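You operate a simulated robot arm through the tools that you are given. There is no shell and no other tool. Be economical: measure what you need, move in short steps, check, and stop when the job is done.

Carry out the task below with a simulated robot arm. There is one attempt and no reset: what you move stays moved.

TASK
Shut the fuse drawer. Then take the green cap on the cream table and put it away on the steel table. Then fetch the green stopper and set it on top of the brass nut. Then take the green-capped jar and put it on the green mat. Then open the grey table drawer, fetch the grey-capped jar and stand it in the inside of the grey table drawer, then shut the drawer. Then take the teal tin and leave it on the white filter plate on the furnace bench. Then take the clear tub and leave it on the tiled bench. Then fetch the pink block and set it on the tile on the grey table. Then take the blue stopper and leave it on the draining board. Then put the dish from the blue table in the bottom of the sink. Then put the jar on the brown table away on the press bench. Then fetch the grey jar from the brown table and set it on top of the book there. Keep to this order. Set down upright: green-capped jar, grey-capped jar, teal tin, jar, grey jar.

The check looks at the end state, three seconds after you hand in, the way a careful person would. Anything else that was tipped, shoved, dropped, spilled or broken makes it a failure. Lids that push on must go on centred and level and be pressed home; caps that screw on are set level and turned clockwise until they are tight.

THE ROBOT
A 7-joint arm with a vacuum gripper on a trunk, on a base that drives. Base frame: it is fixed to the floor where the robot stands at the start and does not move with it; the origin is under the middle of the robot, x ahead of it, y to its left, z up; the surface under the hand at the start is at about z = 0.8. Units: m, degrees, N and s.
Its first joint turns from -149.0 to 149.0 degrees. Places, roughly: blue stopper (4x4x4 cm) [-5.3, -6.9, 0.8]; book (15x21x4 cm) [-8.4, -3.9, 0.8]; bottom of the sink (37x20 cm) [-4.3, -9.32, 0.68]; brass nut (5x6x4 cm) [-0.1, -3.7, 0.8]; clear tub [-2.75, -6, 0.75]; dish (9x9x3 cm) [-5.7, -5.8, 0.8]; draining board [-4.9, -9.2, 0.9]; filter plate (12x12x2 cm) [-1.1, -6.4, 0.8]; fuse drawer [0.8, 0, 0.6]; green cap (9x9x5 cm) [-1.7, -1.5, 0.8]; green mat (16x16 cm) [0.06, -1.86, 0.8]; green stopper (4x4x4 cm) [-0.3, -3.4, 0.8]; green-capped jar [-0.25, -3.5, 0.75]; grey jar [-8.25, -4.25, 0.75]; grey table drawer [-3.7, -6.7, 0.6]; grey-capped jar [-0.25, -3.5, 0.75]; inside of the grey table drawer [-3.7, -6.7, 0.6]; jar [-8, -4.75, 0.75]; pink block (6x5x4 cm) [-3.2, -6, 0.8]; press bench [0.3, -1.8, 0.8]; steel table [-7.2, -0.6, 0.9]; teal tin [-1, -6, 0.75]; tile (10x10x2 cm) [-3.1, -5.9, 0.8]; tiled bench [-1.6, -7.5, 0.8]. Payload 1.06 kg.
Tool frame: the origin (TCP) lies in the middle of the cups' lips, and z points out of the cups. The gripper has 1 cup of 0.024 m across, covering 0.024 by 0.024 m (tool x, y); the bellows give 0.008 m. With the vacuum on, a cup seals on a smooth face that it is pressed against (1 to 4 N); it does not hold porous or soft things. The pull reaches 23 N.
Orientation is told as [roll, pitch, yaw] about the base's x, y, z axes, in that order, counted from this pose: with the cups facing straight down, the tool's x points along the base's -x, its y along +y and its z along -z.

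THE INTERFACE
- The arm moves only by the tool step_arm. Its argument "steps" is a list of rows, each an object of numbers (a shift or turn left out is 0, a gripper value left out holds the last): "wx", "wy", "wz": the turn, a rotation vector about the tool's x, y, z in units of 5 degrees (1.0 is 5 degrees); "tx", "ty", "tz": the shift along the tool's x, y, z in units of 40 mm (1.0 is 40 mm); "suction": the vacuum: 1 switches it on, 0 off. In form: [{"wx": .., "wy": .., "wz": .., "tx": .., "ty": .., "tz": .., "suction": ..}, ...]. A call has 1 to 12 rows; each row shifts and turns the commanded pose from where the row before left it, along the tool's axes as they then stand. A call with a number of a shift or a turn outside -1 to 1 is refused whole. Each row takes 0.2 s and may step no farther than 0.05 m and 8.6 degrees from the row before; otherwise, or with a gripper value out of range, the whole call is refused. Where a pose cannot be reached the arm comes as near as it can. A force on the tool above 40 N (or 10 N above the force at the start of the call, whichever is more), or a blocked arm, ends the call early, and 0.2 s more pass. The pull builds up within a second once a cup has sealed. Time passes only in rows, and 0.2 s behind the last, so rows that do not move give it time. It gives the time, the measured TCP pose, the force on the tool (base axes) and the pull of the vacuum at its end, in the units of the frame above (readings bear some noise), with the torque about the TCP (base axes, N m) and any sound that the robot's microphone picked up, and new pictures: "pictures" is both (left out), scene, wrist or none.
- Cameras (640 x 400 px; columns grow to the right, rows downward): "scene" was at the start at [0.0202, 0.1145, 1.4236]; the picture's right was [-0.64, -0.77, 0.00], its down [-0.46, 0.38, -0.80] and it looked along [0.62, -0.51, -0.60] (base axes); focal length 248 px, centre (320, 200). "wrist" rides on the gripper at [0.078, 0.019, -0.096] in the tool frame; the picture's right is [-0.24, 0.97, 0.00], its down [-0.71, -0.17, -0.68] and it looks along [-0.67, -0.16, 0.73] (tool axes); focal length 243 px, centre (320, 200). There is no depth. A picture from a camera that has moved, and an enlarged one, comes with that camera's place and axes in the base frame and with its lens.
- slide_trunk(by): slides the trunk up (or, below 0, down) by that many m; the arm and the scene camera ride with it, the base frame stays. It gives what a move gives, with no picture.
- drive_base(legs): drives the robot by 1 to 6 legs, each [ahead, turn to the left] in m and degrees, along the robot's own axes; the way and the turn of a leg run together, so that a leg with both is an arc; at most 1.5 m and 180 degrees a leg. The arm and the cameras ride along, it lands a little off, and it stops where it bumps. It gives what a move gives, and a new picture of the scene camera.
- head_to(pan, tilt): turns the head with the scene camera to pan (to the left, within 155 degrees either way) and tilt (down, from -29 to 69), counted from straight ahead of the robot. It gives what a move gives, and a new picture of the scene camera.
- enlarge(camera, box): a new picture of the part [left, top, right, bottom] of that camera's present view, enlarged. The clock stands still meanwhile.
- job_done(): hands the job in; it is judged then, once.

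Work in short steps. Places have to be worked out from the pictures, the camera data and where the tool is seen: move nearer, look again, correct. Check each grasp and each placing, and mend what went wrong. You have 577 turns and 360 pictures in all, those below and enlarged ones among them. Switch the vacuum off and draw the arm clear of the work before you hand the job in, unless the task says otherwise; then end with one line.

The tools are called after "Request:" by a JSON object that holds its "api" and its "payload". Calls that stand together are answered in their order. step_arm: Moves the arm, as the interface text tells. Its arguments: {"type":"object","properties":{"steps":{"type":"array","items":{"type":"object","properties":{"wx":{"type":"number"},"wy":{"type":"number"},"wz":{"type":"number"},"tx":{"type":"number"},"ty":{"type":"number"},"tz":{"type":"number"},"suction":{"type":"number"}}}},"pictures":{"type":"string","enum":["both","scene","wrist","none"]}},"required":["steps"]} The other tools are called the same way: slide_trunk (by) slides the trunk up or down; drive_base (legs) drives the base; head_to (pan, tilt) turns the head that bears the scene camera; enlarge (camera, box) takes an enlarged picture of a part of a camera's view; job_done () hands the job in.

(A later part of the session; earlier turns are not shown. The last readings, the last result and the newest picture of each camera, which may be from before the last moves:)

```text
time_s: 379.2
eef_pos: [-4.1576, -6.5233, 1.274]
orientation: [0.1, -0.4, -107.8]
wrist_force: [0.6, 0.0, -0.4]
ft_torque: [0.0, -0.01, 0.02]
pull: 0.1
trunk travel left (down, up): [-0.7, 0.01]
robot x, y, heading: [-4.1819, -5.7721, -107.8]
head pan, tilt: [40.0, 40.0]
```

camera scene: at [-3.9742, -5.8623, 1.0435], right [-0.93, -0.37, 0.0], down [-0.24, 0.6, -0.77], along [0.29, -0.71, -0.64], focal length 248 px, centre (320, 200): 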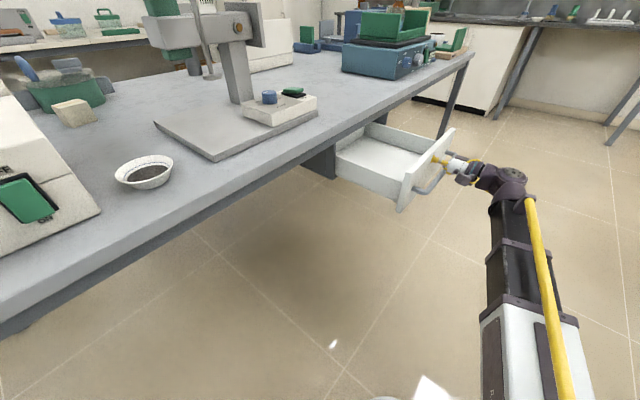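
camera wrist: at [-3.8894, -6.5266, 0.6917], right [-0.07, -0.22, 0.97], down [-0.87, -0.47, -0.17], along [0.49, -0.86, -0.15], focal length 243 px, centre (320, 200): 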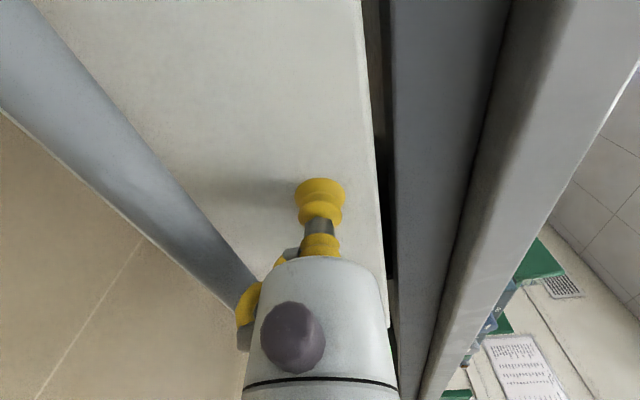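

Request:
{"api": "drive_base", "payload": {"legs": [[-0.98, 0], [0, 90], [1.0, 0], [0.88, 0], [0, 90]]}}

```text
time_s: 401.1
eef_pos: [-2.0902, -4.7012, 1.2749]
orientation: [0.1, -0.4, 72.1]
wrist_force: [-0.2, 0.2, -0.9]
ft_torque: [-0.02, 0.0, 0.05]
pull: 0.0
trunk travel left (down, up): [-0.7, 0.01]
robot x, y, heading: [-2.0658, -5.4507, 71.6]
head pan, tilt: [40.0, 40.0]
camera scene: at [-2.2784, -5.36, 1.6434], right [0.93, 0.37, 0.0], down [0.24, -0.6, -0.77], along [-0.28, 0.71, -0.64], focal length 248 px, centre (320, 200)
```

scene: 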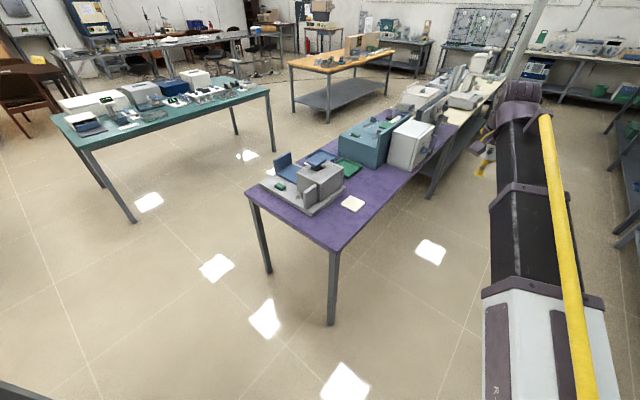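

Request:
{"api": "drive_base", "payload": {"legs": [[1.1, 0], [1.0, 0], [0, -89.6], [0.38, 0]]}}

Request:
{"api": "enlarge", "payload": {"camera": "wrist", "box": [0, 0, 640, 400]}}

```text
time_s: 417.4
eef_pos: [-0.2782, -3.5921, 1.2743]
orientation: [0.1, -0.4, -19.8]
wrist_force: [0.0, -0.2, 0.5]
ft_torque: [0.01, 0.03, 0.01]
pull: 0.1
trunk travel left (down, up): [-0.7, 0.01]
robot x, y, heading: [-1.0281, -3.5848, -20.2]
head pan, tilt: [40.0, 40.0]
camera scene: at [-0.9335, -3.3828, 1.6434], right [0.34, -0.94, 0.0], down [-0.6, -0.22, -0.77], along [0.72, 0.26, -0.64], focal length 248 px, centre (320, 200)
```

scene: 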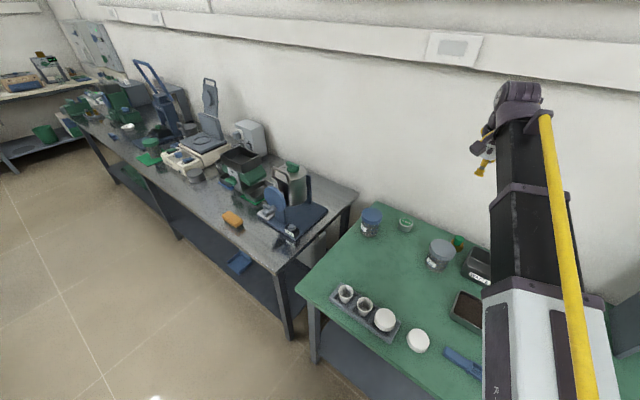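

```text
1.00 times, centred on (320, 200) of wrist (not enlarged: the box is as wide or as high as the picture)
camera zoom: at [-0.3466, -3.5453, 1.3689], right [0.55, 0.83, 0.0], down [0.6, -0.4, 0.69], along [0.58, -0.38, -0.72], focal length 243 px, centre (320, 200)
```

zoom: 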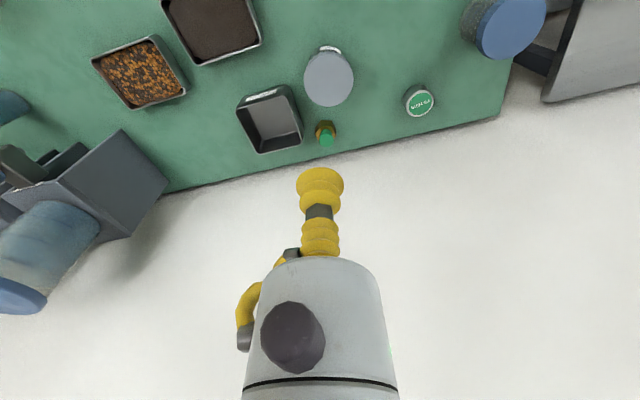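

Jar 72 at (-0.214,-3.612). Move above and descend.

Request:
{"api": "step_arm", "payload": {"steps": [{"tx": -0.85, "ty": 0.08}, {"tx": -0.82}, {"tz": 1}, {"tz": 1}, {"tz": 1}, {"tz": 1}, {"tz": 1}, {"tz": 1}, {"tz": 1}], "pictures": "wrist"}}

```text
time_s: 419.4
eef_pos: [-0.2129, -3.6131, 0.9962]
orientation: [0.0, -0.4, -19.8]
wrist_force: [0.3, 0.0, -0.9]
ft_torque: [-0.01, 0.0, -0.01]
pull: 0.0
trunk travel left (down, up): [-0.7, 0.01]
robot x, y, heading: [-1.0293, -3.589, -20.3]
head pan, tilt: [40.0, 40.0]
camera wrist: at [-0.2819, -3.5662, 1.0903], right [0.55, 0.83, 0.0], down [0.6, -0.4, 0.69], along [0.58, -0.38, -0.72], focal length 243 px, centre (320, 200)
```

wrist: 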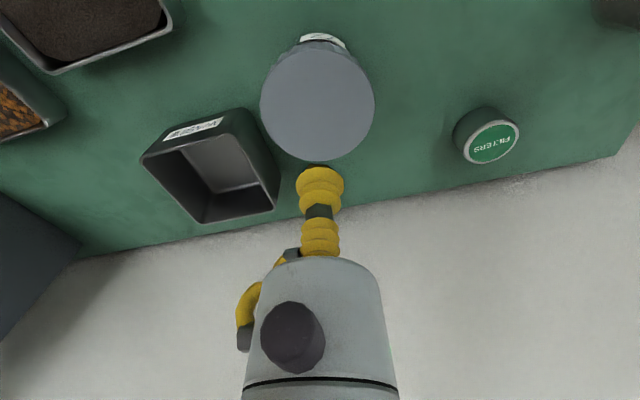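

Request:
{"api": "step_arm", "payload": {"steps": [{"tz": 1, "tx": 0.06}, {"tz": 0.9, "suction": 1}, {"tz": 0.2}, {"tz": 0.1}, {"tz": 0.1}, {"tz": 0.1}], "pictures": "none"}}

```text
time_s: 420.8
eef_pos: [-0.2161, -3.6104, 0.9014]
orientation: [0.1, -0.6, -19.9]
wrist_force: [3.2, 0.2, 19.9]
ft_torque: [-0.02, 0.11, 0.02]
pull: 22.9
trunk travel left (down, up): [-0.7, 0.01]
robot x, y, heading: [-1.0284, -3.5843, -19.9]
head pan, tilt: [40.0, 40.0]
```

Sealed. Lift.

Request:
{"api": "step_arm", "payload": {"steps": [{"tz": -0.1}, {"tz": -0.3}, {"tz": -0.6}, {"tz": -1}, {"tz": -1}, {"tz": -1}, {"tz": -1}, {"tz": -1}, {"tz": -1}, {"tz": -1}, {"tx": 0.9}, {"tx": 0.8}], "pictures": "wrist"}}

```text
time_s: 423.4
eef_pos: [-0.2811, -3.5884, 1.2212]
orientation: [0.1, -0.4, -19.8]
wrist_force: [-0.1, -0.5, -2.8]
ft_torque: [0.02, -0.02, -0.05]
pull: 22.7
trunk travel left (down, up): [-0.7, 0.01]
robot x, y, heading: [-1.0274, -3.5861, -20.2]
head pan, tilt: [40.0, 40.0]
camera wrist: at [-0.3493, -3.5409, 1.3144], right [0.55, 0.83, 0.0], down [0.6, -0.4, 0.69], along [0.58, -0.38, -0.72], focal length 243 px, centre (320, 200)
```

wrist: 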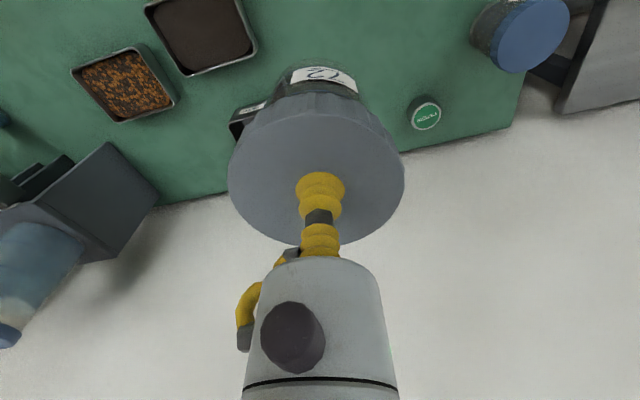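

Request:
{"api": "step_arm", "payload": {"steps": [{"tz": -0.8}, {"tz": -0.7}], "pictures": "none"}}

Request:
{"api": "drive_base", "payload": {"legs": [[-0.42, 0], [0, -88], [1.1, 0], [0.98, 0], [0, -90]]}}

```text
time_s: 424.0
eef_pos: [-0.2817, -3.5872, 1.2789]
orientation: [0.1, -0.4, -19.8]
wrist_force: [0.2, -0.4, -1.5]
ft_torque: [0.0, 0.02, -0.02]
pull: 22.8
trunk travel left (down, up): [-0.7, 0.01]
robot x, y, heading: [-1.0306, -3.5888, -20.1]
head pan, tilt: [40.0, 40.0]
```

```text
time_s: 444.1
eef_pos: [-2.8208, -5.4324, 1.2784]
orientation: [0.1, -0.3, 161.5]
wrist_force: [0.5, 0.4, -1.2]
ft_torque: [0.02, -0.01, 0.01]
pull: 22.3
trunk travel left (down, up): [-0.7, 0.01]
robot x, y, heading: [-2.074, -5.4166, 161.1]
head pan, tilt: [40.0, 40.0]
camera scene: at [-2.1678, -5.6215, 1.6434], right [-0.36, 0.93, 0.0], down [0.6, 0.23, -0.77], along [-0.71, -0.28, -0.64], focal length 248 px, centre (320, 200)
```

scene: 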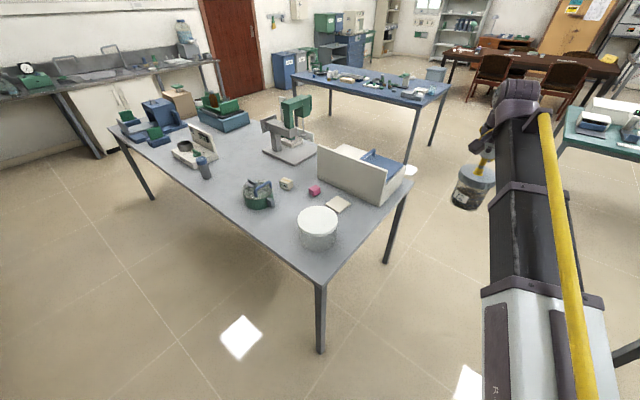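

Request:
{"api": "drive_base", "payload": {"legs": [[0.95, 0], [0.9, 0], [0, 90.8], [0.95, 0]]}}

Request:
{"api": "enlarge", "payload": {"camera": "wrist", "box": [0, 0, 640, 400]}}

```text
time_s: 461.9
eef_pos: [-4.0709, -6.4804, 1.2796]
orientation: [0.0, -0.4, -106.3]
wrist_force: [0.4, 0.2, -1.0]
ft_torque: [0.05, -0.04, -0.01]
pull: 23.8
trunk travel left (down, up): [-0.7, 0.01]
robot x, y, heading: [-4.1161, -5.7354, -106.6]
head pan, tilt: [40.0, 40.0]
camera scene: at [-3.9095, -5.8182, 1.6434], right [-0.92, -0.4, 0.0], down [-0.26, 0.59, -0.77], along [0.3, -0.7, -0.64], focal length 248 px, centre (320, 200)
```

scene: 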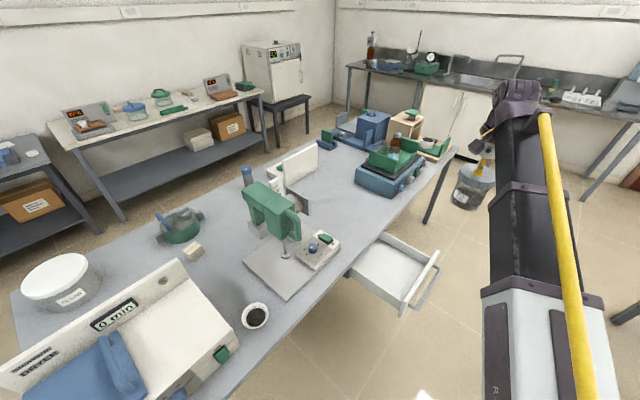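

```text
1.00 times, centred on (320, 200) of wrist (not enlarged: the box is as wide or as high as the picture)
camera zoom: at [-4.0303, -6.4082, 1.3728], right [0.87, -0.5, 0.0], down [-0.36, -0.63, 0.69], along [-0.34, -0.6, -0.72], focal length 243 px, centre (320, 200)
```

zoom: 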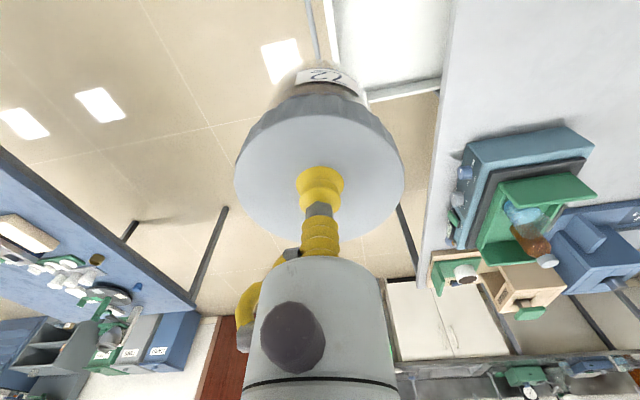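

Drawer interior centre at about (-3.95,-6.58). I move over it and lower.

Request:
{"api": "step_arm", "payload": {"steps": [{"tx": -0.39, "ty": 0.89}, {"tx": -0.39, "ty": 0.89}, {"tx": -0.39, "ty": 0.89}, {"tx": -0.39, "ty": 0.88}], "pictures": "none"}}

Request:
{"api": "slide_trunk", "payload": {"by": -0.38}}

Request:
{"api": "enlarge", "payload": {"camera": "scene", "box": [280, 60, 560, 235]}}

Request:
{"api": "enlarge", "payload": {"camera": "wrist", "box": [0, 0, 640, 400]}}

```text
time_s: 462.9
eef_pos: [-3.9503, -6.581, 1.2825]
orientation: [0.0, -0.4, -106.3]
wrist_force: [0.0, 0.7, -0.7]
ft_torque: [0.02, 0.0, -0.02]
pull: 22.6
trunk travel left (down, up): [-0.7, 0.01]
robot x, y, heading: [-4.1185, -5.7333, -106.8]
head pan, tilt: [40.0, 40.0]
```

```text
time_s: 466.6
eef_pos: [-3.9514, -6.5797, 0.9028]
orientation: [0.1, -0.4, -106.3]
wrist_force: [-0.2, -0.2, -1.6]
ft_torque: [0.01, 0.0, 0.0]
pull: 22.4
trunk travel left (down, up): [-0.32, 0.39]
robot x, y, heading: [-4.1164, -5.7341, -106.3]
head pan, tilt: [40.0, 40.0]
```

```text
2.29 times, centred on (420, 148) of scene
camera zoom: at [-3.9094, -5.818, 1.2634], right [-0.92, -0.4, 0.0], down [-0.26, 0.59, -0.77], along [0.3, -0.7, -0.64], focal length 567 px, centre (91, 320)
```

zoom: 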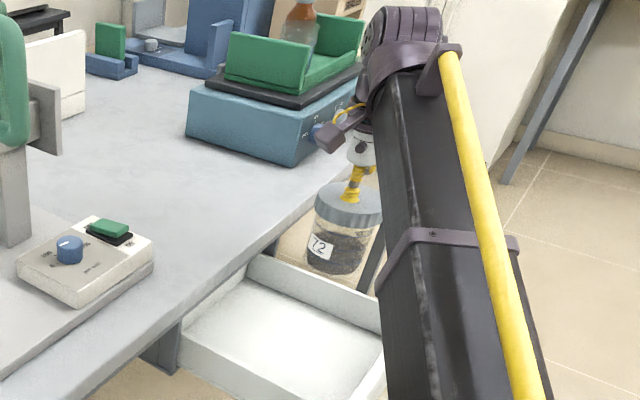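

```text
1.00 times, centred on (320, 200) of wrist (not enlarged: the box is as wide or as high as the picture)
camera zoom: at [-3.9112, -6.5074, 0.9964], right [0.87, -0.5, 0.0], down [-0.36, -0.63, 0.69], along [-0.34, -0.6, -0.72], focal length 243 px, centre (320, 200)
```

zoom: 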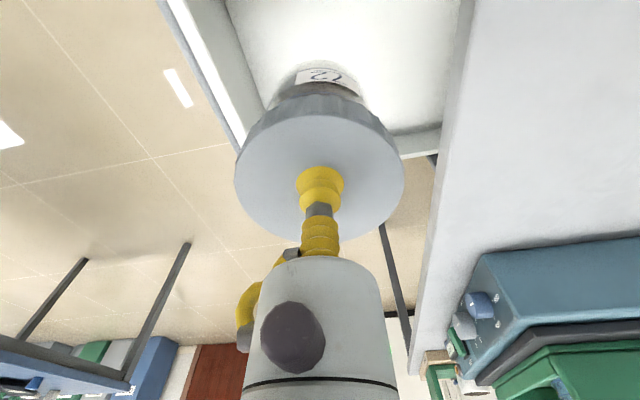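

Jar is well inside the drawer's outline. Lower further.

Request:
{"api": "slide_trunk", "payload": {"by": -0.12}}

Request:
{"api": "step_arm", "payload": {"steps": [{"tz": 0.4}, {"tz": 0.3}, {"tz": 0.2}], "pictures": "wrist"}}

Request:
{"api": "enlarge", "payload": {"camera": "scene", "box": [280, 40, 560, 215]}}

```text
time_s: 468.1
eef_pos: [-3.9521, -6.5794, 0.7829]
orientation: [0.1, -0.4, -106.4]
wrist_force: [0.1, -0.5, -1.9]
ft_torque: [-0.01, 0.02, -0.02]
pull: 23.1
trunk travel left (down, up): [-0.2, 0.51]
robot x, y, heading: [-4.1144, -5.7341, -106.5]
head pan, tilt: [40.0, 40.0]
```

```text
time_s: 468.9
eef_pos: [-3.9517, -6.5796, 0.7471]
orientation: [0.1, -0.5, -106.3]
wrist_force: [0.5, 0.7, -2.2]
ft_torque: [-0.02, -0.03, -0.03]
pull: 23.2
trunk travel left (down, up): [-0.2, 0.51]
robot x, y, heading: [-4.1134, -5.7377, -106.3]
head pan, tilt: [40.0, 40.0]
camera wrist: at [-3.9112, -6.5072, 0.8407], right [0.87, -0.5, 0.0], down [-0.36, -0.63, 0.69], along [-0.34, -0.6, -0.72], focal length 243 px, centre (320, 200)
```

wrist: 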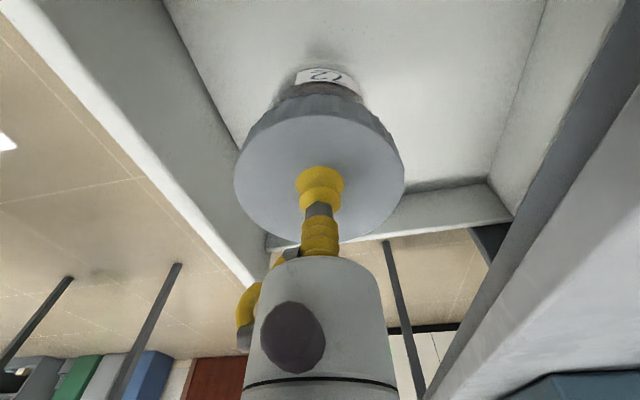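

```text
2.29 times, centred on (420, 128) of scene
camera zoom: at [-3.9095, -5.8179, 1.1434], right [-0.92, -0.4, 0.0], down [-0.26, 0.59, -0.77], along [0.3, -0.7, -0.64], focal length 567 px, centre (91, 366)
```

zoom: 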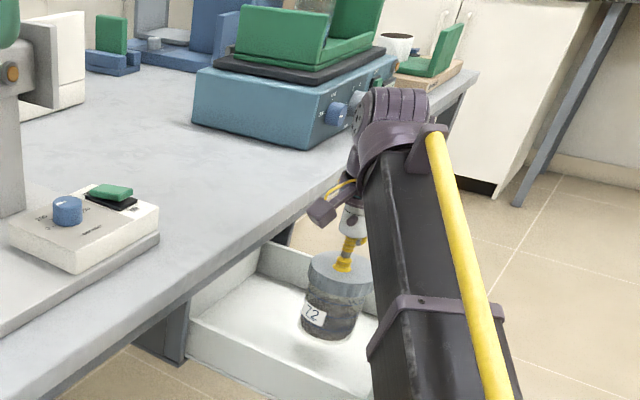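

Wrist is clear of the table instruments (they're further along). Continue to touch-down.

Request:
{"api": "step_arm", "payload": {"steps": [{"tz": 0.15}, {"tz": 0.15}, {"tz": 0.1}, {"tz": 0.1}, {"tz": 0.1}], "pictures": "none"}}

```text
time_s: 470.1
eef_pos: [-3.9514, -6.5795, 0.7218]
orientation: [0.1, -0.5, -106.3]
wrist_force: [0.5, 0.5, -1.5]
ft_torque: [0.02, -0.01, 0.0]
pull: 22.7
trunk travel left (down, up): [-0.2, 0.51]
robot x, y, heading: [-4.1194, -5.734, -106.5]
head pan, tilt: [40.0, 40.0]
```

Request:
{"api": "step_arm", "payload": {"steps": [{"tz": 0.1}, {"tz": 0.1}, {"tz": 0.1}], "pictures": "none"}}

```text
time_s: 470.9
eef_pos: [-3.9518, -6.5802, 0.7104]
orientation: [0.0, -0.4, -106.4]
wrist_force: [0.5, 0.1, -1.9]
ft_torque: [0.04, -0.06, -0.02]
pull: 23.3
trunk travel left (down, up): [-0.2, 0.51]
robot x, y, heading: [-4.1189, -5.732, -106.9]
head pan, tilt: [40.0, 40.0]
```

Request:
{"api": "step_arm", "payload": {"steps": [{"tz": 0.1}, {"tz": 0.1}, {"tz": 0.1}], "pictures": "none"}}

```text
time_s: 471.7
eef_pos: [-3.9527, -6.5816, 0.6998]
orientation: [0.1, -0.5, -106.3]
wrist_force: [0.3, -0.4, 2.0]
ft_torque: [0.01, -0.01, -0.01]
pull: 23.1
trunk travel left (down, up): [-0.2, 0.51]
robot x, y, heading: [-4.1155, -5.7339, -106.9]
head pan, tilt: [40.0, 40.0]
```

Request:
{"api": "step_arm", "payload": {"steps": [{"tz": 0.08}, {"suction": 0}, {}, {}, {"tz": -0.1}, {"tz": -0.3}, {"tz": -0.8}, {"tz": -1}], "pictures": "wrist"}}

```text
time_s: 473.5
eef_pos: [-3.9519, -6.5799, 0.7811]
orientation: [0.1, -0.4, -106.4]
wrist_force: [0.4, -0.3, -0.5]
ft_torque: [0.0, -0.01, 0.0]
pull: 0.0
trunk travel left (down, up): [-0.2, 0.51]
robot x, y, heading: [-4.121, -5.7354, -106.4]
head pan, tilt: [40.0, 40.0]
camera wrist: at [-3.9113, -6.5069, 0.8746], right [0.87, -0.5, 0.0], down [-0.36, -0.63, 0.69], along [-0.34, -0.6, -0.72], focal length 243 px, centre (320, 200)
```

wrist: 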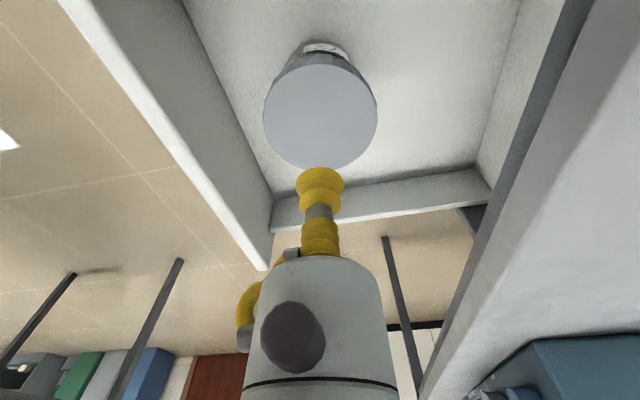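

Jar stands upright in the drawer. Now raise, move clear to the side, and turn the tool horizontal to push the drawer shut.

Request:
{"api": "slide_trunk", "payload": {"by": 0.38}}

Request:
{"api": "step_arm", "payload": {"steps": [{"ty": -1}, {"ty": -1}, {"ty": -1}, {"ty": -1}, {"wx": -1, "ty": 0.2}, {"wx": -1, "ty": 0.2}, {"wx": -1, "ty": 0.2}, {"wx": -1, "ty": 0.2}, {"wx": -1, "ty": 0.2}, {"wx": -1, "ty": 0.2}, {"wx": -1, "ty": 0.2}, {"wx": -1}], "pictures": "none"}}

Request:
{"api": "step_arm", "payload": {"steps": [{"wx": -1}, {"wx": -1}, {"wx": -1}, {"wx": -1}, {"wx": -1}, {"wx": -1}, {"wx": -1}, {"wx": -1}, {"wx": -1}, {"wx": -1}], "pictures": "none"}}

```text
time_s: 477.2
eef_pos: [-3.9516, -6.5793, 1.1611]
orientation: [0.0, -0.3, -106.2]
wrist_force: [-0.4, 0.2, -0.4]
ft_torque: [0.0, -0.01, 0.01]
pull: 0.0
trunk travel left (down, up): [-0.58, 0.13]
robot x, y, heading: [-4.1192, -5.7329, -106.2]
head pan, tilt: [40.0, 40.0]
```

```text
time_s: 479.8
eef_pos: [-4.053, -6.5473, 1.1738]
orientation: [40.2, -0.5, -106.2]
wrist_force: [-0.6, 0.0, 0.5]
ft_torque: [-0.03, -0.01, 0.02]
pull: 0.0
trunk travel left (down, up): [-0.58, 0.13]
robot x, y, heading: [-4.1162, -5.735, -106.6]
head pan, tilt: [40.0, 40.0]
```

```text
time_s: 482.0
eef_pos: [-4.0531, -6.5482, 1.1758]
orientation: [90.2, -0.5, -106.4]
wrist_force: [-0.4, -0.8, 0.0]
ft_torque: [-0.01, -0.03, 0.02]
pull: 0.1
trunk travel left (down, up): [-0.58, 0.13]
robot x, y, heading: [-4.1168, -5.7351, -106.5]
head pan, tilt: [40.0, 40.0]
```

Request:
{"api": "step_arm", "payload": {"steps": [{"tz": -1}, {"tz": -1}, {"tz": -1}, {"tz": -0.2}], "pictures": "none"}}

Request:
{"api": "slide_trunk", "payload": {"by": -0.3}}

Request:
{"api": "slide_trunk", "payload": {"by": -0.202}}

Request:
{"api": "enlarge", "payload": {"camera": "scene", "box": [300, 90, 540, 240]}}

```text
time_s: 483.0
eef_pos: [-4.1762, -6.5143, 1.177]
orientation: [90.1, -0.3, -106.4]
wrist_force: [0.4, 0.4, -0.4]
ft_torque: [0.01, 0.01, 0.02]
pull: 0.1
trunk travel left (down, up): [-0.58, 0.13]
robot x, y, heading: [-4.1187, -5.7307, -106.6]
head pan, tilt: [40.0, 40.0]
```

```text
time_s: 486.0
eef_pos: [-4.1759, -6.5145, 0.8758]
orientation: [90.1, -0.4, -106.3]
wrist_force: [-0.6, -0.1, -0.1]
ft_torque: [0.01, 0.0, -0.01]
pull: 0.1
trunk travel left (down, up): [-0.28, 0.43]
robot x, y, heading: [-4.1189, -5.7374, -106.6]
head pan, tilt: [40.0, 40.0]
```

```text
time_s: 488.2
eef_pos: [-4.1771, -6.5138, 0.674]
orientation: [90.1, -0.5, -106.2]
wrist_force: [-0.2, -0.4, -1.2]
ft_torque: [-0.01, 0.03, -0.01]
pull: 0.1
trunk travel left (down, up): [-0.078, 0.632]
robot x, y, heading: [-4.1169, -5.7333, -106.6]
head pan, tilt: [40.0, 40.0]
```

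```text
2.67 times, centred on (420, 165) of scene
camera zoom: at [-3.9095, -5.8179, 1.0214], right [-0.92, -0.4, 0.0], down [-0.26, 0.59, -0.77], along [0.3, -0.7, -0.64], focal length 661 px, centre (53, 293)
```

zoom: 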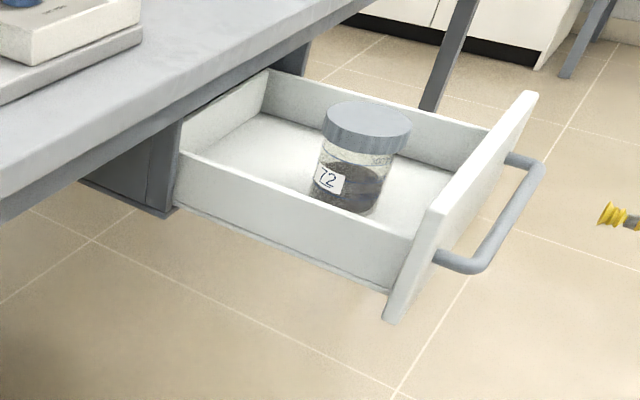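

Push gently: approach then slow steps.

Request:
{"api": "step_arm", "payload": {"steps": [{"tz": 0.8}, {"tz": 0.8}, {"tz": 0.4}, {"tz": 0.25}, {"tz": 0.25}, {"tz": 0.25}, {"tz": 0.25}, {"tz": 0.25}, {"tz": 0.25}, {"tz": 0.25}, {"tz": 0.25}, {"tz": 0.25}], "pictures": "none"}}

Request:
{"api": "enlarge", "payload": {"camera": "scene", "box": [300, 90, 540, 240]}}

```text
time_s: 490.8
eef_pos: [-4.014, -6.5611, 0.6742]
orientation: [90.1, -0.4, -106.2]
wrist_force: [-0.9, 0.2, -1.4]
ft_torque: [-0.03, -0.01, 0.0]
pull: 0.0
trunk travel left (down, up): [-0.078, 0.632]
robot x, y, heading: [-4.1155, -5.7364, -106.9]
head pan, tilt: [40.0, 40.0]
```

```text
2.67 times, centred on (420, 165) of scene
camera zoom: at [-3.9095, -5.8179, 1.0214], right [-0.92, -0.4, 0.0], down [-0.26, 0.59, -0.77], along [0.3, -0.7, -0.64], focal length 661 px, centre (53, 293)
```

zoom: 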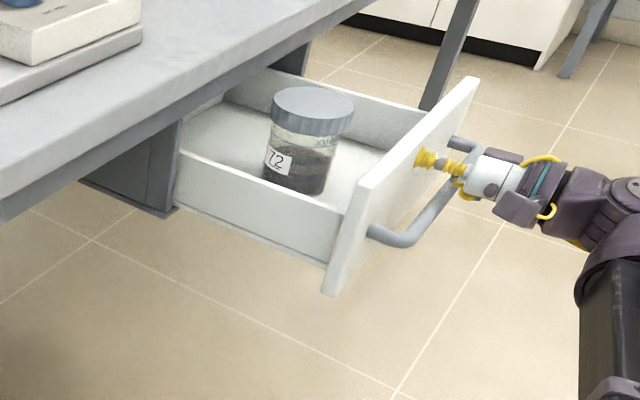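

Request:
{"api": "step_arm", "payload": {"steps": [{"tz": 0.25}, {"tz": 0.25}, {"tz": 0.25}, {"tz": 0.25}, {"tz": 0.25}, {"tz": 0.25}, {"tz": 0.25}, {"tz": 0.25}], "pictures": "none"}}

Request:
{"api": "enlarge", "payload": {"camera": "scene", "box": [300, 90, 540, 240]}}

```text
time_s: 492.6
eef_pos: [-3.9351, -6.5844, 0.6741]
orientation: [90.2, -0.4, -106.3]
wrist_force: [-1.0, 0.3, -0.7]
ft_torque: [0.0, -0.02, -0.01]
pull: 0.1
trunk travel left (down, up): [-0.078, 0.632]
robot x, y, heading: [-4.1161, -5.732, -106.9]
head pan, tilt: [40.0, 40.0]
```

```text
2.67 times, centred on (420, 165) of scene
camera zoom: at [-3.9095, -5.8179, 1.0214], right [-0.92, -0.4, 0.0], down [-0.26, 0.59, -0.77], along [0.3, -0.7, -0.64], focal length 661 px, centre (53, 293)
```

zoom: 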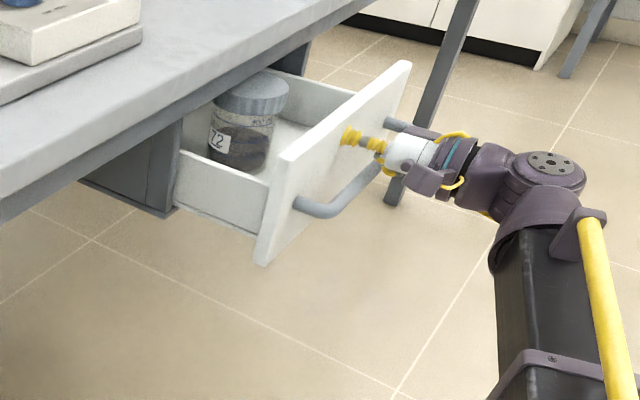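

Request:
{"api": "step_arm", "payload": {"steps": [{"tz": 0.25}, {"tz": 0.25}, {"tz": 0.25}, {"tz": 0.25}, {"tz": 0.25}, {"tz": 0.25}], "pictures": "none"}}

Request:
{"api": "enlarge", "payload": {"camera": "scene", "box": [300, 90, 540, 240]}}

```text
time_s: 494.0
eef_pos: [-3.88, -6.6015, 0.6744]
orientation: [90.2, -0.3, -106.3]
wrist_force: [-1.0, 0.4, 0.0]
ft_torque: [0.01, 0.0, 0.02]
pull: 0.1
trunk travel left (down, up): [-0.078, 0.632]
robot x, y, heading: [-4.1187, -5.7333, -106.6]
head pan, tilt: [40.0, 40.0]
```

```text
2.67 times, centred on (420, 165) of scene
camera zoom: at [-3.9096, -5.8179, 1.0214], right [-0.92, -0.4, 0.0], down [-0.26, 0.59, -0.77], along [0.3, -0.7, -0.64], focal length 661 px, centre (53, 293)
```

zoom: 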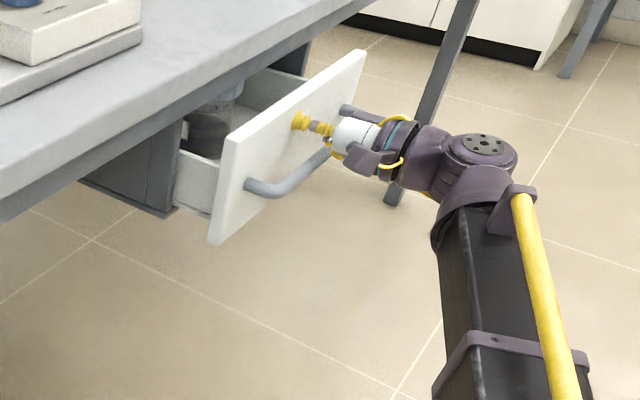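

Jar passed under the table without resistance. Finish closing.

Request:
{"api": "step_arm", "payload": {"steps": [{"tz": 0.25}, {"tz": 0.25}, {"tz": 0.25}, {"tz": 0.2}, {"tz": 0.2}, {"tz": 0.2}, {"tz": 0.15}, {"tz": 0.15}, {"tz": 0.15}], "pictures": "none"}}

Request:
{"api": "enlarge", "payload": {"camera": "scene", "box": [300, 90, 540, 240]}}

```text
time_s: 495.9
eef_pos: [-3.817, -6.6186, 0.6745]
orientation: [89.9, -0.4, -106.5]
wrist_force: [-11.4, 6.6, 1.5]
ft_torque: [0.02, 0.01, -0.09]
pull: 0.2
trunk travel left (down, up): [-0.078, 0.632]
robot x, y, heading: [-4.1143, -5.7337, -107.1]
head pan, tilt: [40.0, 40.0]
stopped in row 9: the force on the tool passed its limit at 46 N (the readings are from after the stop); the commanded pose is now the measured one
```

```text
2.67 times, centred on (420, 165) of scene
camera zoom: at [-3.9108, -5.8189, 1.0217], right [-0.92, -0.39, 0.0], down [-0.25, 0.59, -0.77], along [0.3, -0.71, -0.64], focal length 661 px, centre (53, 293)
```

zoom: 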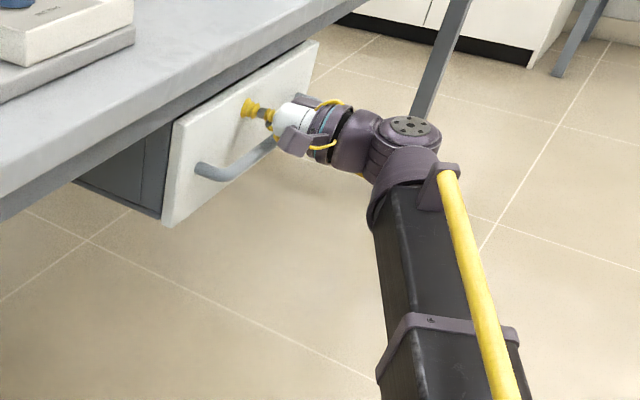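

Drawer fully shut (stop at the original position). Back off, raise, and restore the tool.

Request:
{"api": "step_arm", "payload": {"steps": [{"tz": -0.4}, {"tz": -1}, {"tz": -1}, {"tz": -1}, {"tz": -1}, {"tz": -1}], "pictures": "none"}}

Request:
{"api": "slide_trunk", "payload": {"by": 0.4}}

Request:
{"api": "step_arm", "payload": {"steps": [{"wx": 1}, {"wx": 1}, {"wx": 1}, {"wx": 1}, {"wx": 1}, {"wx": 1}, {"wx": 1}, {"wx": 1}, {"wx": 1}, {"wx": 1}, {"wx": 1}, {"wx": 1}], "pictures": "none"}}

Request:
{"api": "step_arm", "payload": {"steps": [{"wx": 1}, {"wx": 1}, {"wx": 1}, {"wx": 1}, {"wx": 1}, {"wx": 1}], "pictures": "none"}}

Request:
{"api": "slide_trunk", "payload": {"by": 0.22}}

Request:
{"api": "drive_base", "payload": {"legs": [[-0.93, 0], [0, 89], [0.95, 0], [0.9, 0]]}}

```text
time_s: 497.4
eef_pos: [-4.0253, -6.5607, 0.6722]
orientation: [90.0, -0.5, -106.4]
wrist_force: [0.1, 0.7, 0.0]
ft_torque: [-0.01, -0.01, 0.02]
pull: 0.1
trunk travel left (down, up): [-0.078, 0.632]
robot x, y, heading: [-4.1162, -5.7347, -107.0]
head pan, tilt: [40.0, 40.0]
```

```text
time_s: 501.2
eef_pos: [-4.0255, -6.5594, 1.0724]
orientation: [90.0, -0.4, -106.5]
wrist_force: [-1.0, 0.4, 0.8]
ft_torque: [0.0, -0.01, 0.0]
pull: 0.1
trunk travel left (down, up): [-0.478, 0.232]
robot x, y, heading: [-4.117, -5.7318, -106.9]
head pan, tilt: [40.0, 40.0]
```

```text
time_s: 503.8
eef_pos: [-4.0253, -6.56, 1.0721]
orientation: [29.8, -0.4, -106.5]
wrist_force: [1.0, -0.3, 0.4]
ft_torque: [0.02, -0.03, 0.0]
pull: 0.0
trunk travel left (down, up): [-0.478, 0.232]
robot x, y, heading: [-4.122, -5.739, -107.0]
head pan, tilt: [40.0, 40.0]
```

```text
time_s: 505.2
eef_pos: [-4.026, -6.5619, 1.0708]
orientation: [-0.1, -0.5, -106.5]
wrist_force: [0.1, -0.3, 0.6]
ft_torque: [0.0, 0.06, -0.01]
pull: 0.0
trunk travel left (down, up): [-0.478, 0.232]
robot x, y, heading: [-4.1164, -5.7339, -107.1]
head pan, tilt: [40.0, 40.0]
```

```text
time_s: 507.5
eef_pos: [-4.0257, -6.5608, 1.2913]
orientation: [0.1, -0.4, -106.5]
wrist_force: [0.5, 0.3, 0.5]
ft_torque: [0.01, -0.01, 0.01]
pull: 0.0
trunk travel left (down, up): [-0.698, 0.012]
robot x, y, heading: [-4.1171, -5.7351, -106.8]
head pan, tilt: [40.0, 40.0]
```

```text
time_s: 525.1
eef_pos: [-1.2602, -5.3677, 1.2913]
orientation: [0.0, -0.3, -18.2]
wrist_force: [0.5, -0.6, 0.3]
ft_torque: [0.01, 0.03, 0.0]
pull: 0.0
trunk travel left (down, up): [-0.698, 0.012]
robot x, y, heading: [-2.0918, -5.4378, -18.5]
head pan, tilt: [40.0, 40.0]
camera scene: at [-1.9987, -5.2268, 1.6414], right [0.37, -0.93, 0.0], down [-0.6, -0.23, -0.77], along [0.71, 0.28, -0.64], focal length 248 px, centre (320, 200)
```

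scene: 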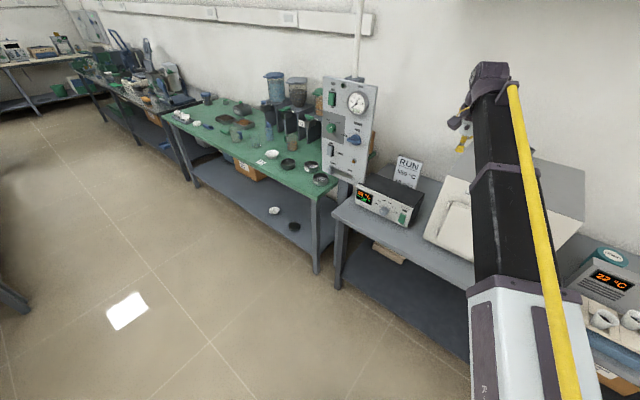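

Request:
{"api": "head_to", "payload": {"pan": -35, "tilt": 35}}

```text
time_s: 526.6
eef_pos: [-1.2598, -5.367, 1.2913]
orientation: [-0.1, -0.4, -18.2]
wrist_force: [0.2, 0.4, 0.1]
ft_torque: [-0.03, 0.01, -0.01]
pull: 0.1
trunk travel left (down, up): [-0.698, 0.012]
robot x, y, heading: [-2.0917, -5.4312, -18.7]
head pan, tilt: [-35.0, 35.0]
camera scene: at [-2.0256, -5.3287, 1.6489], right [-0.8, -0.59, 0.0], down [-0.34, 0.46, -0.82], along [0.49, -0.66, -0.57], focal length 248 px, centre (320, 200)
```

scene: 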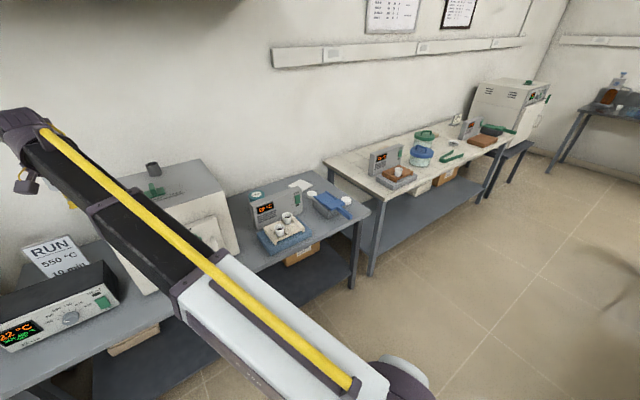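

Request:
{"api": "enlarge", "payload": {"camera": "scene", "box": [210, 150, 390, 270]}}

```text
3.33 times, centred on (300, 210) of scene
camera zoom: at [-2.0256, -5.3287, 1.6489], right [-0.8, -0.59, 0.0], down [-0.34, 0.46, -0.82], along [0.49, -0.66, -0.57], focal length 827 px, centre (387, 167)
```

zoom: 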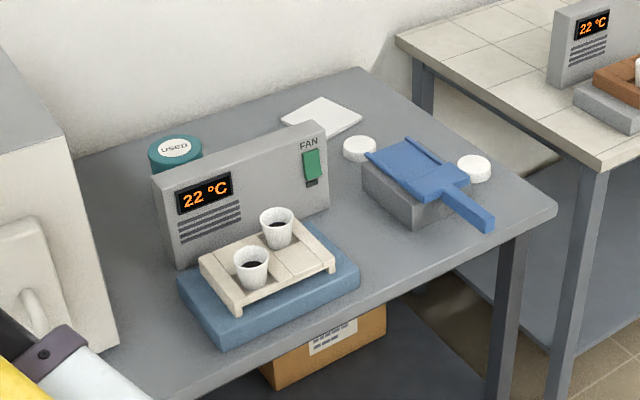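

Teal tin ("USED") sits behind the display unit, next to the furnace; filter plate further right. I swing the arm to straight ahead, then drive to about b=-6.2 facing the bench.

Request:
{"api": "step_arm", "payload": {"steps": [{"ty": -1}, {"ty": -1}, {"ty": -1}, {"ty": -1}, {"ty": -1}, {"ty": -1}, {"ty": -1}, {"ty": -1}], "pictures": "none"}}

Request:
{"api": "drive_base", "payload": {"legs": [[0, -46], [0.55, 0], [0, 46.5]]}}

Request:
{"api": "enlarge", "payload": {"camera": "wrist", "box": [0, 0, 640, 400]}}

```text
time_s: 528.4
eef_pos: [-1.3603, -5.6712, 1.2906]
orientation: [0.0, -0.4, -18.1]
wrist_force: [0.1, 0.9, -0.3]
ft_torque: [-0.03, -0.01, 0.03]
pull: 0.1
trunk travel left (down, up): [-0.698, 0.012]
robot x, y, heading: [-2.0861, -5.4298, -18.4]
head pan, tilt: [-35.0, 35.0]
```

```text
time_s: 535.7
eef_pos: [-1.1329, -6.1732, 1.2899]
orientation: [0.0, -0.4, -18.7]
wrist_force: [0.1, 0.2, -0.1]
ft_torque: [0.02, 0.04, -0.01]
pull: 0.1
trunk travel left (down, up): [-0.698, 0.012]
robot x, y, heading: [-1.8608, -5.9301, -19.2]
head pan, tilt: [-35.0, 35.0]
camera scene: at [-1.7952, -5.8243, 1.6489], right [-0.81, -0.59, 0.0], down [-0.34, 0.46, -0.82], along [0.48, -0.66, -0.57], focal length 248 px, centre (320, 200)
```

scene: 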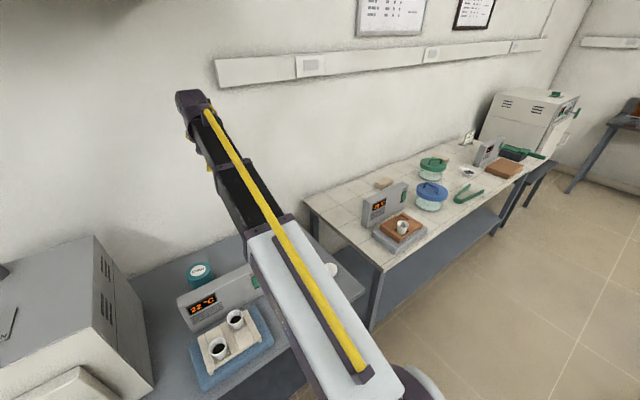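

```text
1.00 times, centred on (320, 200) of wrist (not enlarged: the box is as wide or as high as the picture)
camera zoom: at [-1.2008, -6.1276, 1.3846], right [0.53, 0.85, 0.0], down [0.61, -0.39, 0.69], along [0.58, -0.37, -0.72], focal length 243 px, centre (320, 200)
```

zoom: 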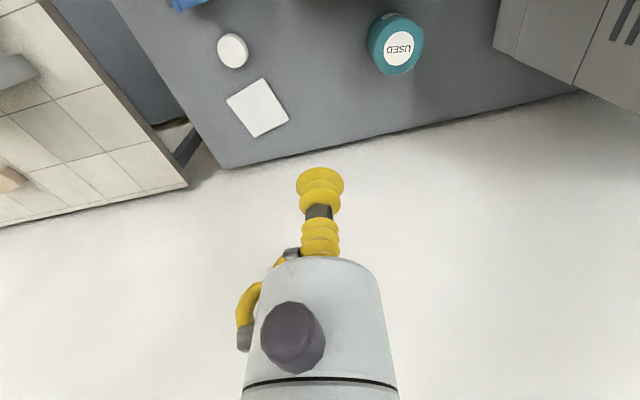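

Tin top at (-1.036,-6.058,0.87); plate centre (-1.076,-6.388). Move over the tin and descend partway.

Request:
{"api": "step_arm", "payload": {"steps": [{"tx": -0.35, "ty": 0.88}, {"tx": -0.35, "ty": 0.88}, {"tx": -0.35, "ty": 0.88}, {"tx": -0.33, "ty": 0.86}, {"tz": 1}, {"tz": 1}, {"tz": 1}, {"tz": 1}, {"tz": 1}, {"tz": 1}, {"tz": 1}], "pictures": "wrist"}}

```text
time_s: 538.1
eef_pos: [-1.0329, -6.061, 1.0105]
orientation: [0.0, -0.5, -18.7]
wrist_force: [0.2, -0.3, 0.1]
ft_torque: [0.0, -0.03, 0.02]
pull: 0.0
trunk travel left (down, up): [-0.698, 0.012]
robot x, y, heading: [-1.8605, -5.9265, -19.1]
head pan, tilt: [-35.0, 35.0]
camera wrist: at [-1.1004, -6.0152, 1.1048], right [0.53, 0.85, 0.0], down [0.61, -0.39, 0.69], along [0.58, -0.37, -0.72], focal length 243 px, centre (320, 200)
```

wrist: 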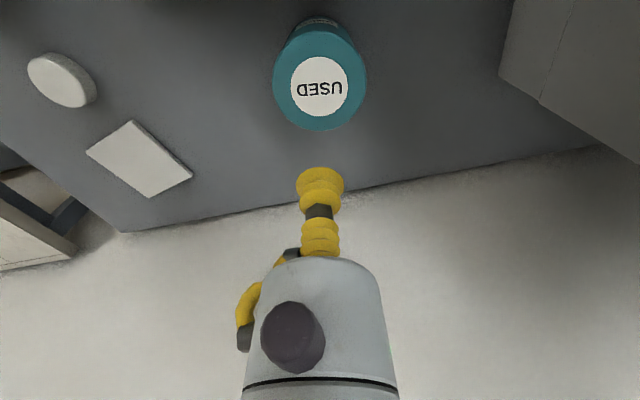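

Request:
{"api": "step_arm", "payload": {"steps": [{"tz": 1}, {"tz": 1}, {"tz": 0.6}, {"tz": 0.3, "suction": 1}, {"tz": 0.15}, {"tz": 0.1}, {"tz": 0.1}, {"tz": 0.1}], "pictures": "wrist"}}

```text
time_s: 539.9
eef_pos: [-1.0314, -6.0588, 0.8768]
orientation: [0.0, -0.5, -18.7]
wrist_force: [0.4, -0.9, 0.6]
ft_torque: [-0.01, 0.0, -0.02]
pull: 0.0
trunk travel left (down, up): [-0.698, 0.012]
robot x, y, heading: [-1.8575, -5.9269, -19.0]
head pan, tilt: [-35.0, 35.0]
camera wrist: at [-1.1002, -6.0146, 0.9709], right [0.53, 0.85, 0.0], down [0.61, -0.39, 0.69], along [0.58, -0.37, -0.72], focal length 243 px, centre (320, 200)
```

wrist: 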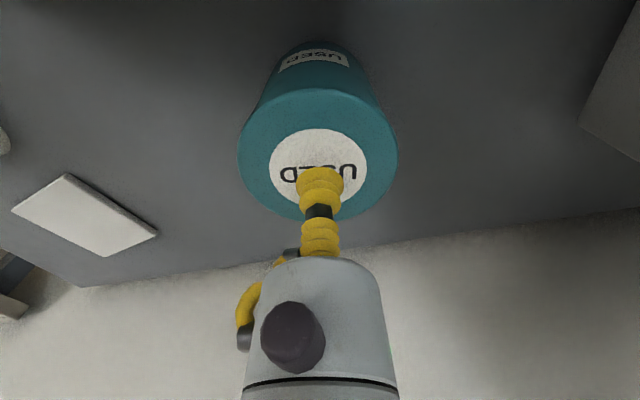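

Request:
{"api": "step_arm", "payload": {"steps": [{"tz": 0.4}, {"tz": 0.1}, {"tz": 0.1}, {"tz": 0.1}, {"tz": 0.1}], "pictures": "none"}}

```text
time_s: 541.1
eef_pos: [-1.031, -6.0582, 0.8511]
orientation: [0.1, -0.8, -18.7]
wrist_force: [-1.3, 1.4, 20.6]
ft_torque: [0.02, 0.08, -0.08]
pull: 23.2
trunk travel left (down, up): [-0.698, 0.012]
robot x, y, heading: [-1.8612, -5.9305, -19.1]
head pan, tilt: [-35.0, 35.0]
stopped in row 5: the force on the tool passed its limit at 46 N (the readings are from after the stop); the commanded pose is now the measured one
```

Sealed. Lift 0.2 m.

Request:
{"api": "step_arm", "payload": {"steps": [{"tz": -0.1}, {"tz": -0.3}, {"tz": -0.6}, {"tz": -1}, {"tz": -1}, {"tz": -1}, {"tz": -1}], "pictures": "none"}}

```text
time_s: 542.7
eef_pos: [-1.0321, -6.0577, 1.0469]
orientation: [-0.1, -0.7, -18.6]
wrist_force: [0.3, -0.2, -4.6]
ft_torque: [0.0, 0.01, -0.01]
pull: 23.1
trunk travel left (down, up): [-0.698, 0.012]
robot x, y, heading: [-1.8597, -5.9316, -19.1]
head pan, tilt: [-35.0, 35.0]
```

Request:
{"api": "step_arm", "payload": {"steps": [{"wy": 0.12}, {"ty": -1, "tx": -0.2}, {"ty": -1, "tx": -0.2}, {"ty": -1, "tx": -0.2}, {"ty": -1, "tx": -0.2}, {"ty": -1, "tx": -0.2}, {"ty": -1, "tx": -0.2}, {"ty": -1, "tx": -0.2}, {"ty": -1, "tx": -0.2}], "pictures": "both"}}

```text
time_s: 544.7
eef_pos: [-1.0756, -6.385, 1.0478]
orientation: [0.1, -0.2, -18.7]
wrist_force: [0.5, 0.4, -5.1]
ft_torque: [0.02, 0.03, 0.02]
pull: 23.1
trunk travel left (down, up): [-0.698, 0.012]
robot x, y, heading: [-1.8574, -5.9296, -19.2]
head pan, tilt: [-35.0, 35.0]
camera scene: at [-1.7947, -5.8253, 1.649], right [-0.81, -0.59, 0.0], down [-0.34, 0.47, -0.82], along [0.48, -0.66, -0.57], focal length 248 px, centre (320, 200)
camera wrist: at [-1.143, -6.3392, 1.1416], right [0.53, 0.85, 0.0], down [0.61, -0.39, 0.69], along [0.58, -0.37, -0.73], focal length 243 px, centre (320, 200)
```

scene: 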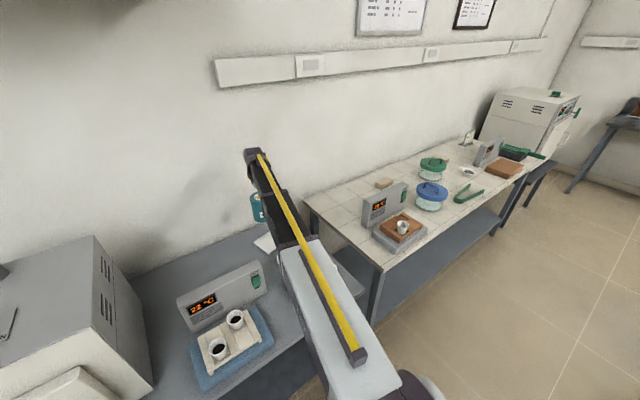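
wrist: 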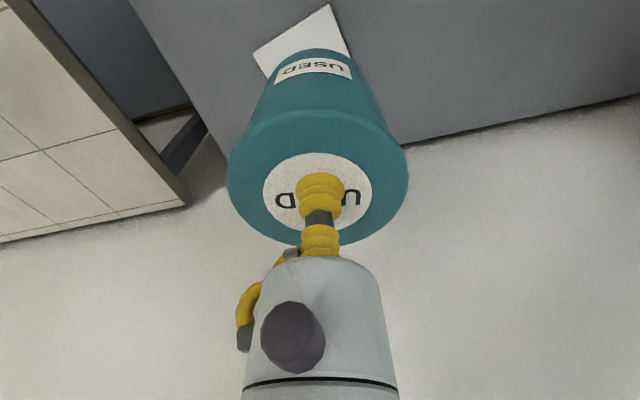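

Triangulating the plate over three views gives (-1.065,-6.408,0.755). Correct and descend.

Request:
{"api": "step_arm", "payload": {"steps": [{"tx": -0.43, "ty": -0.46}, {"tz": 1}, {"tz": 1}, {"tz": 0.7}], "pictures": "wrist"}}

Request:
{"api": "enlarge", "payload": {"camera": "scene", "box": [180, 140, 340, 240]}}

```text
time_s: 545.7
eef_pos: [-1.0641, -6.4052, 0.9377]
orientation: [0.0, -0.1, -18.6]
wrist_force: [1.3, -0.1, -4.9]
ft_torque: [0.0, 0.02, 0.04]
pull: 23.2
trunk travel left (down, up): [-0.698, 0.012]
robot x, y, heading: [-1.8551, -5.9274, -19.1]
head pan, tilt: [-35.0, 35.0]
camera wrist: at [-1.1321, -6.3605, 1.033], right [0.53, 0.85, 0.0], down [0.61, -0.39, 0.69], along [0.58, -0.37, -0.73], focal length 243 px, centre (320, 200)
```

wrist: 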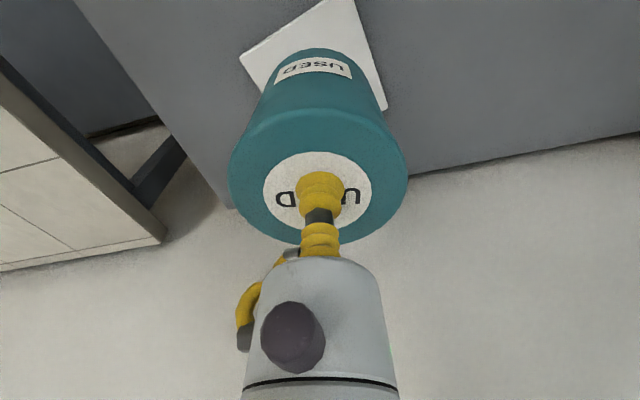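

```text
4.00 times, centred on (260, 190) of scene
camera zoom: at [-1.7945, -5.825, 1.649], right [-0.81, -0.59, 0.0], down [-0.34, 0.46, -0.82], along [0.48, -0.66, -0.57], focal length 992 px, centre (560, 240)
```

zoom: 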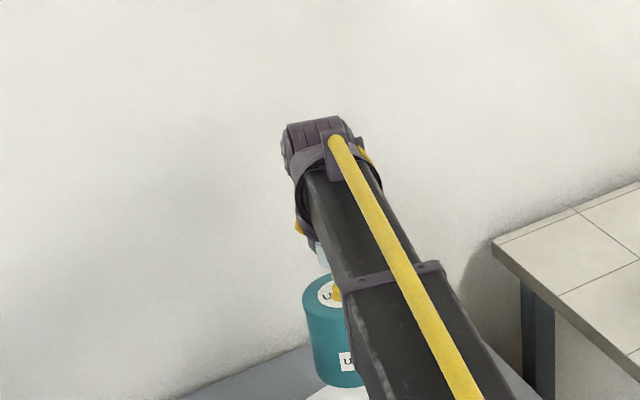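

Request:
{"api": "step_arm", "payload": {"steps": [{"ty": -0.12, "tz": 0.7}, {"tz": 0.4}, {"tz": 0.2}, {"tz": 0.1}, {"tz": 0.1}], "pictures": "wrist"}}

```text
time_s: 546.9
eef_pos: [-1.0663, -6.4098, 0.8801]
orientation: [0.0, -0.1, -18.7]
wrist_force: [-0.3, -0.4, -4.3]
ft_torque: [0.0, 0.0, -0.01]
pull: 23.4
trunk travel left (down, up): [-0.698, 0.012]
robot x, y, heading: [-1.8597, -5.9281, -19.0]
head pan, tilt: [-35.0, 35.0]
camera wrist: at [-1.1336, -6.3653, 0.9745], right [0.53, 0.85, 0.0], down [0.61, -0.39, 0.69], along [0.58, -0.37, -0.73], focal length 243 px, centre (320, 200)
```

wrist: 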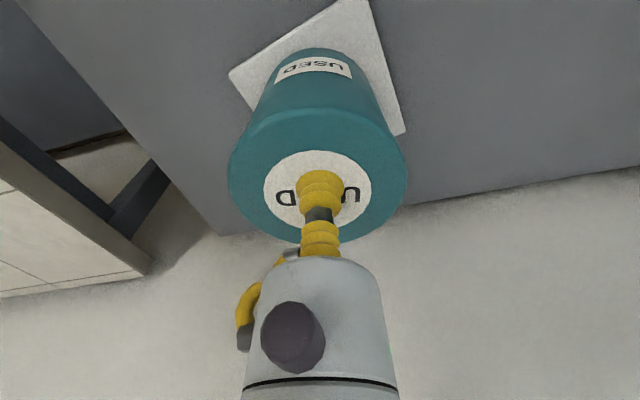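

Request:
{"api": "step_arm", "payload": {"steps": [{"tz": 0.1}, {"tz": 0.1}, {"tz": 0.1}, {"tz": 0.1}], "pictures": "none"}}

```text
time_s: 547.9
eef_pos: [-1.0656, -6.4091, 0.8682]
orientation: [0.1, -0.3, -18.6]
wrist_force: [-0.6, 0.8, 18.1]
ft_torque: [0.0, -0.05, 0.02]
pull: 23.1
trunk travel left (down, up): [-0.698, 0.012]
robot x, y, heading: [-1.8585, -5.9266, -19.2]
head pan, tilt: [-35.0, 35.0]
```

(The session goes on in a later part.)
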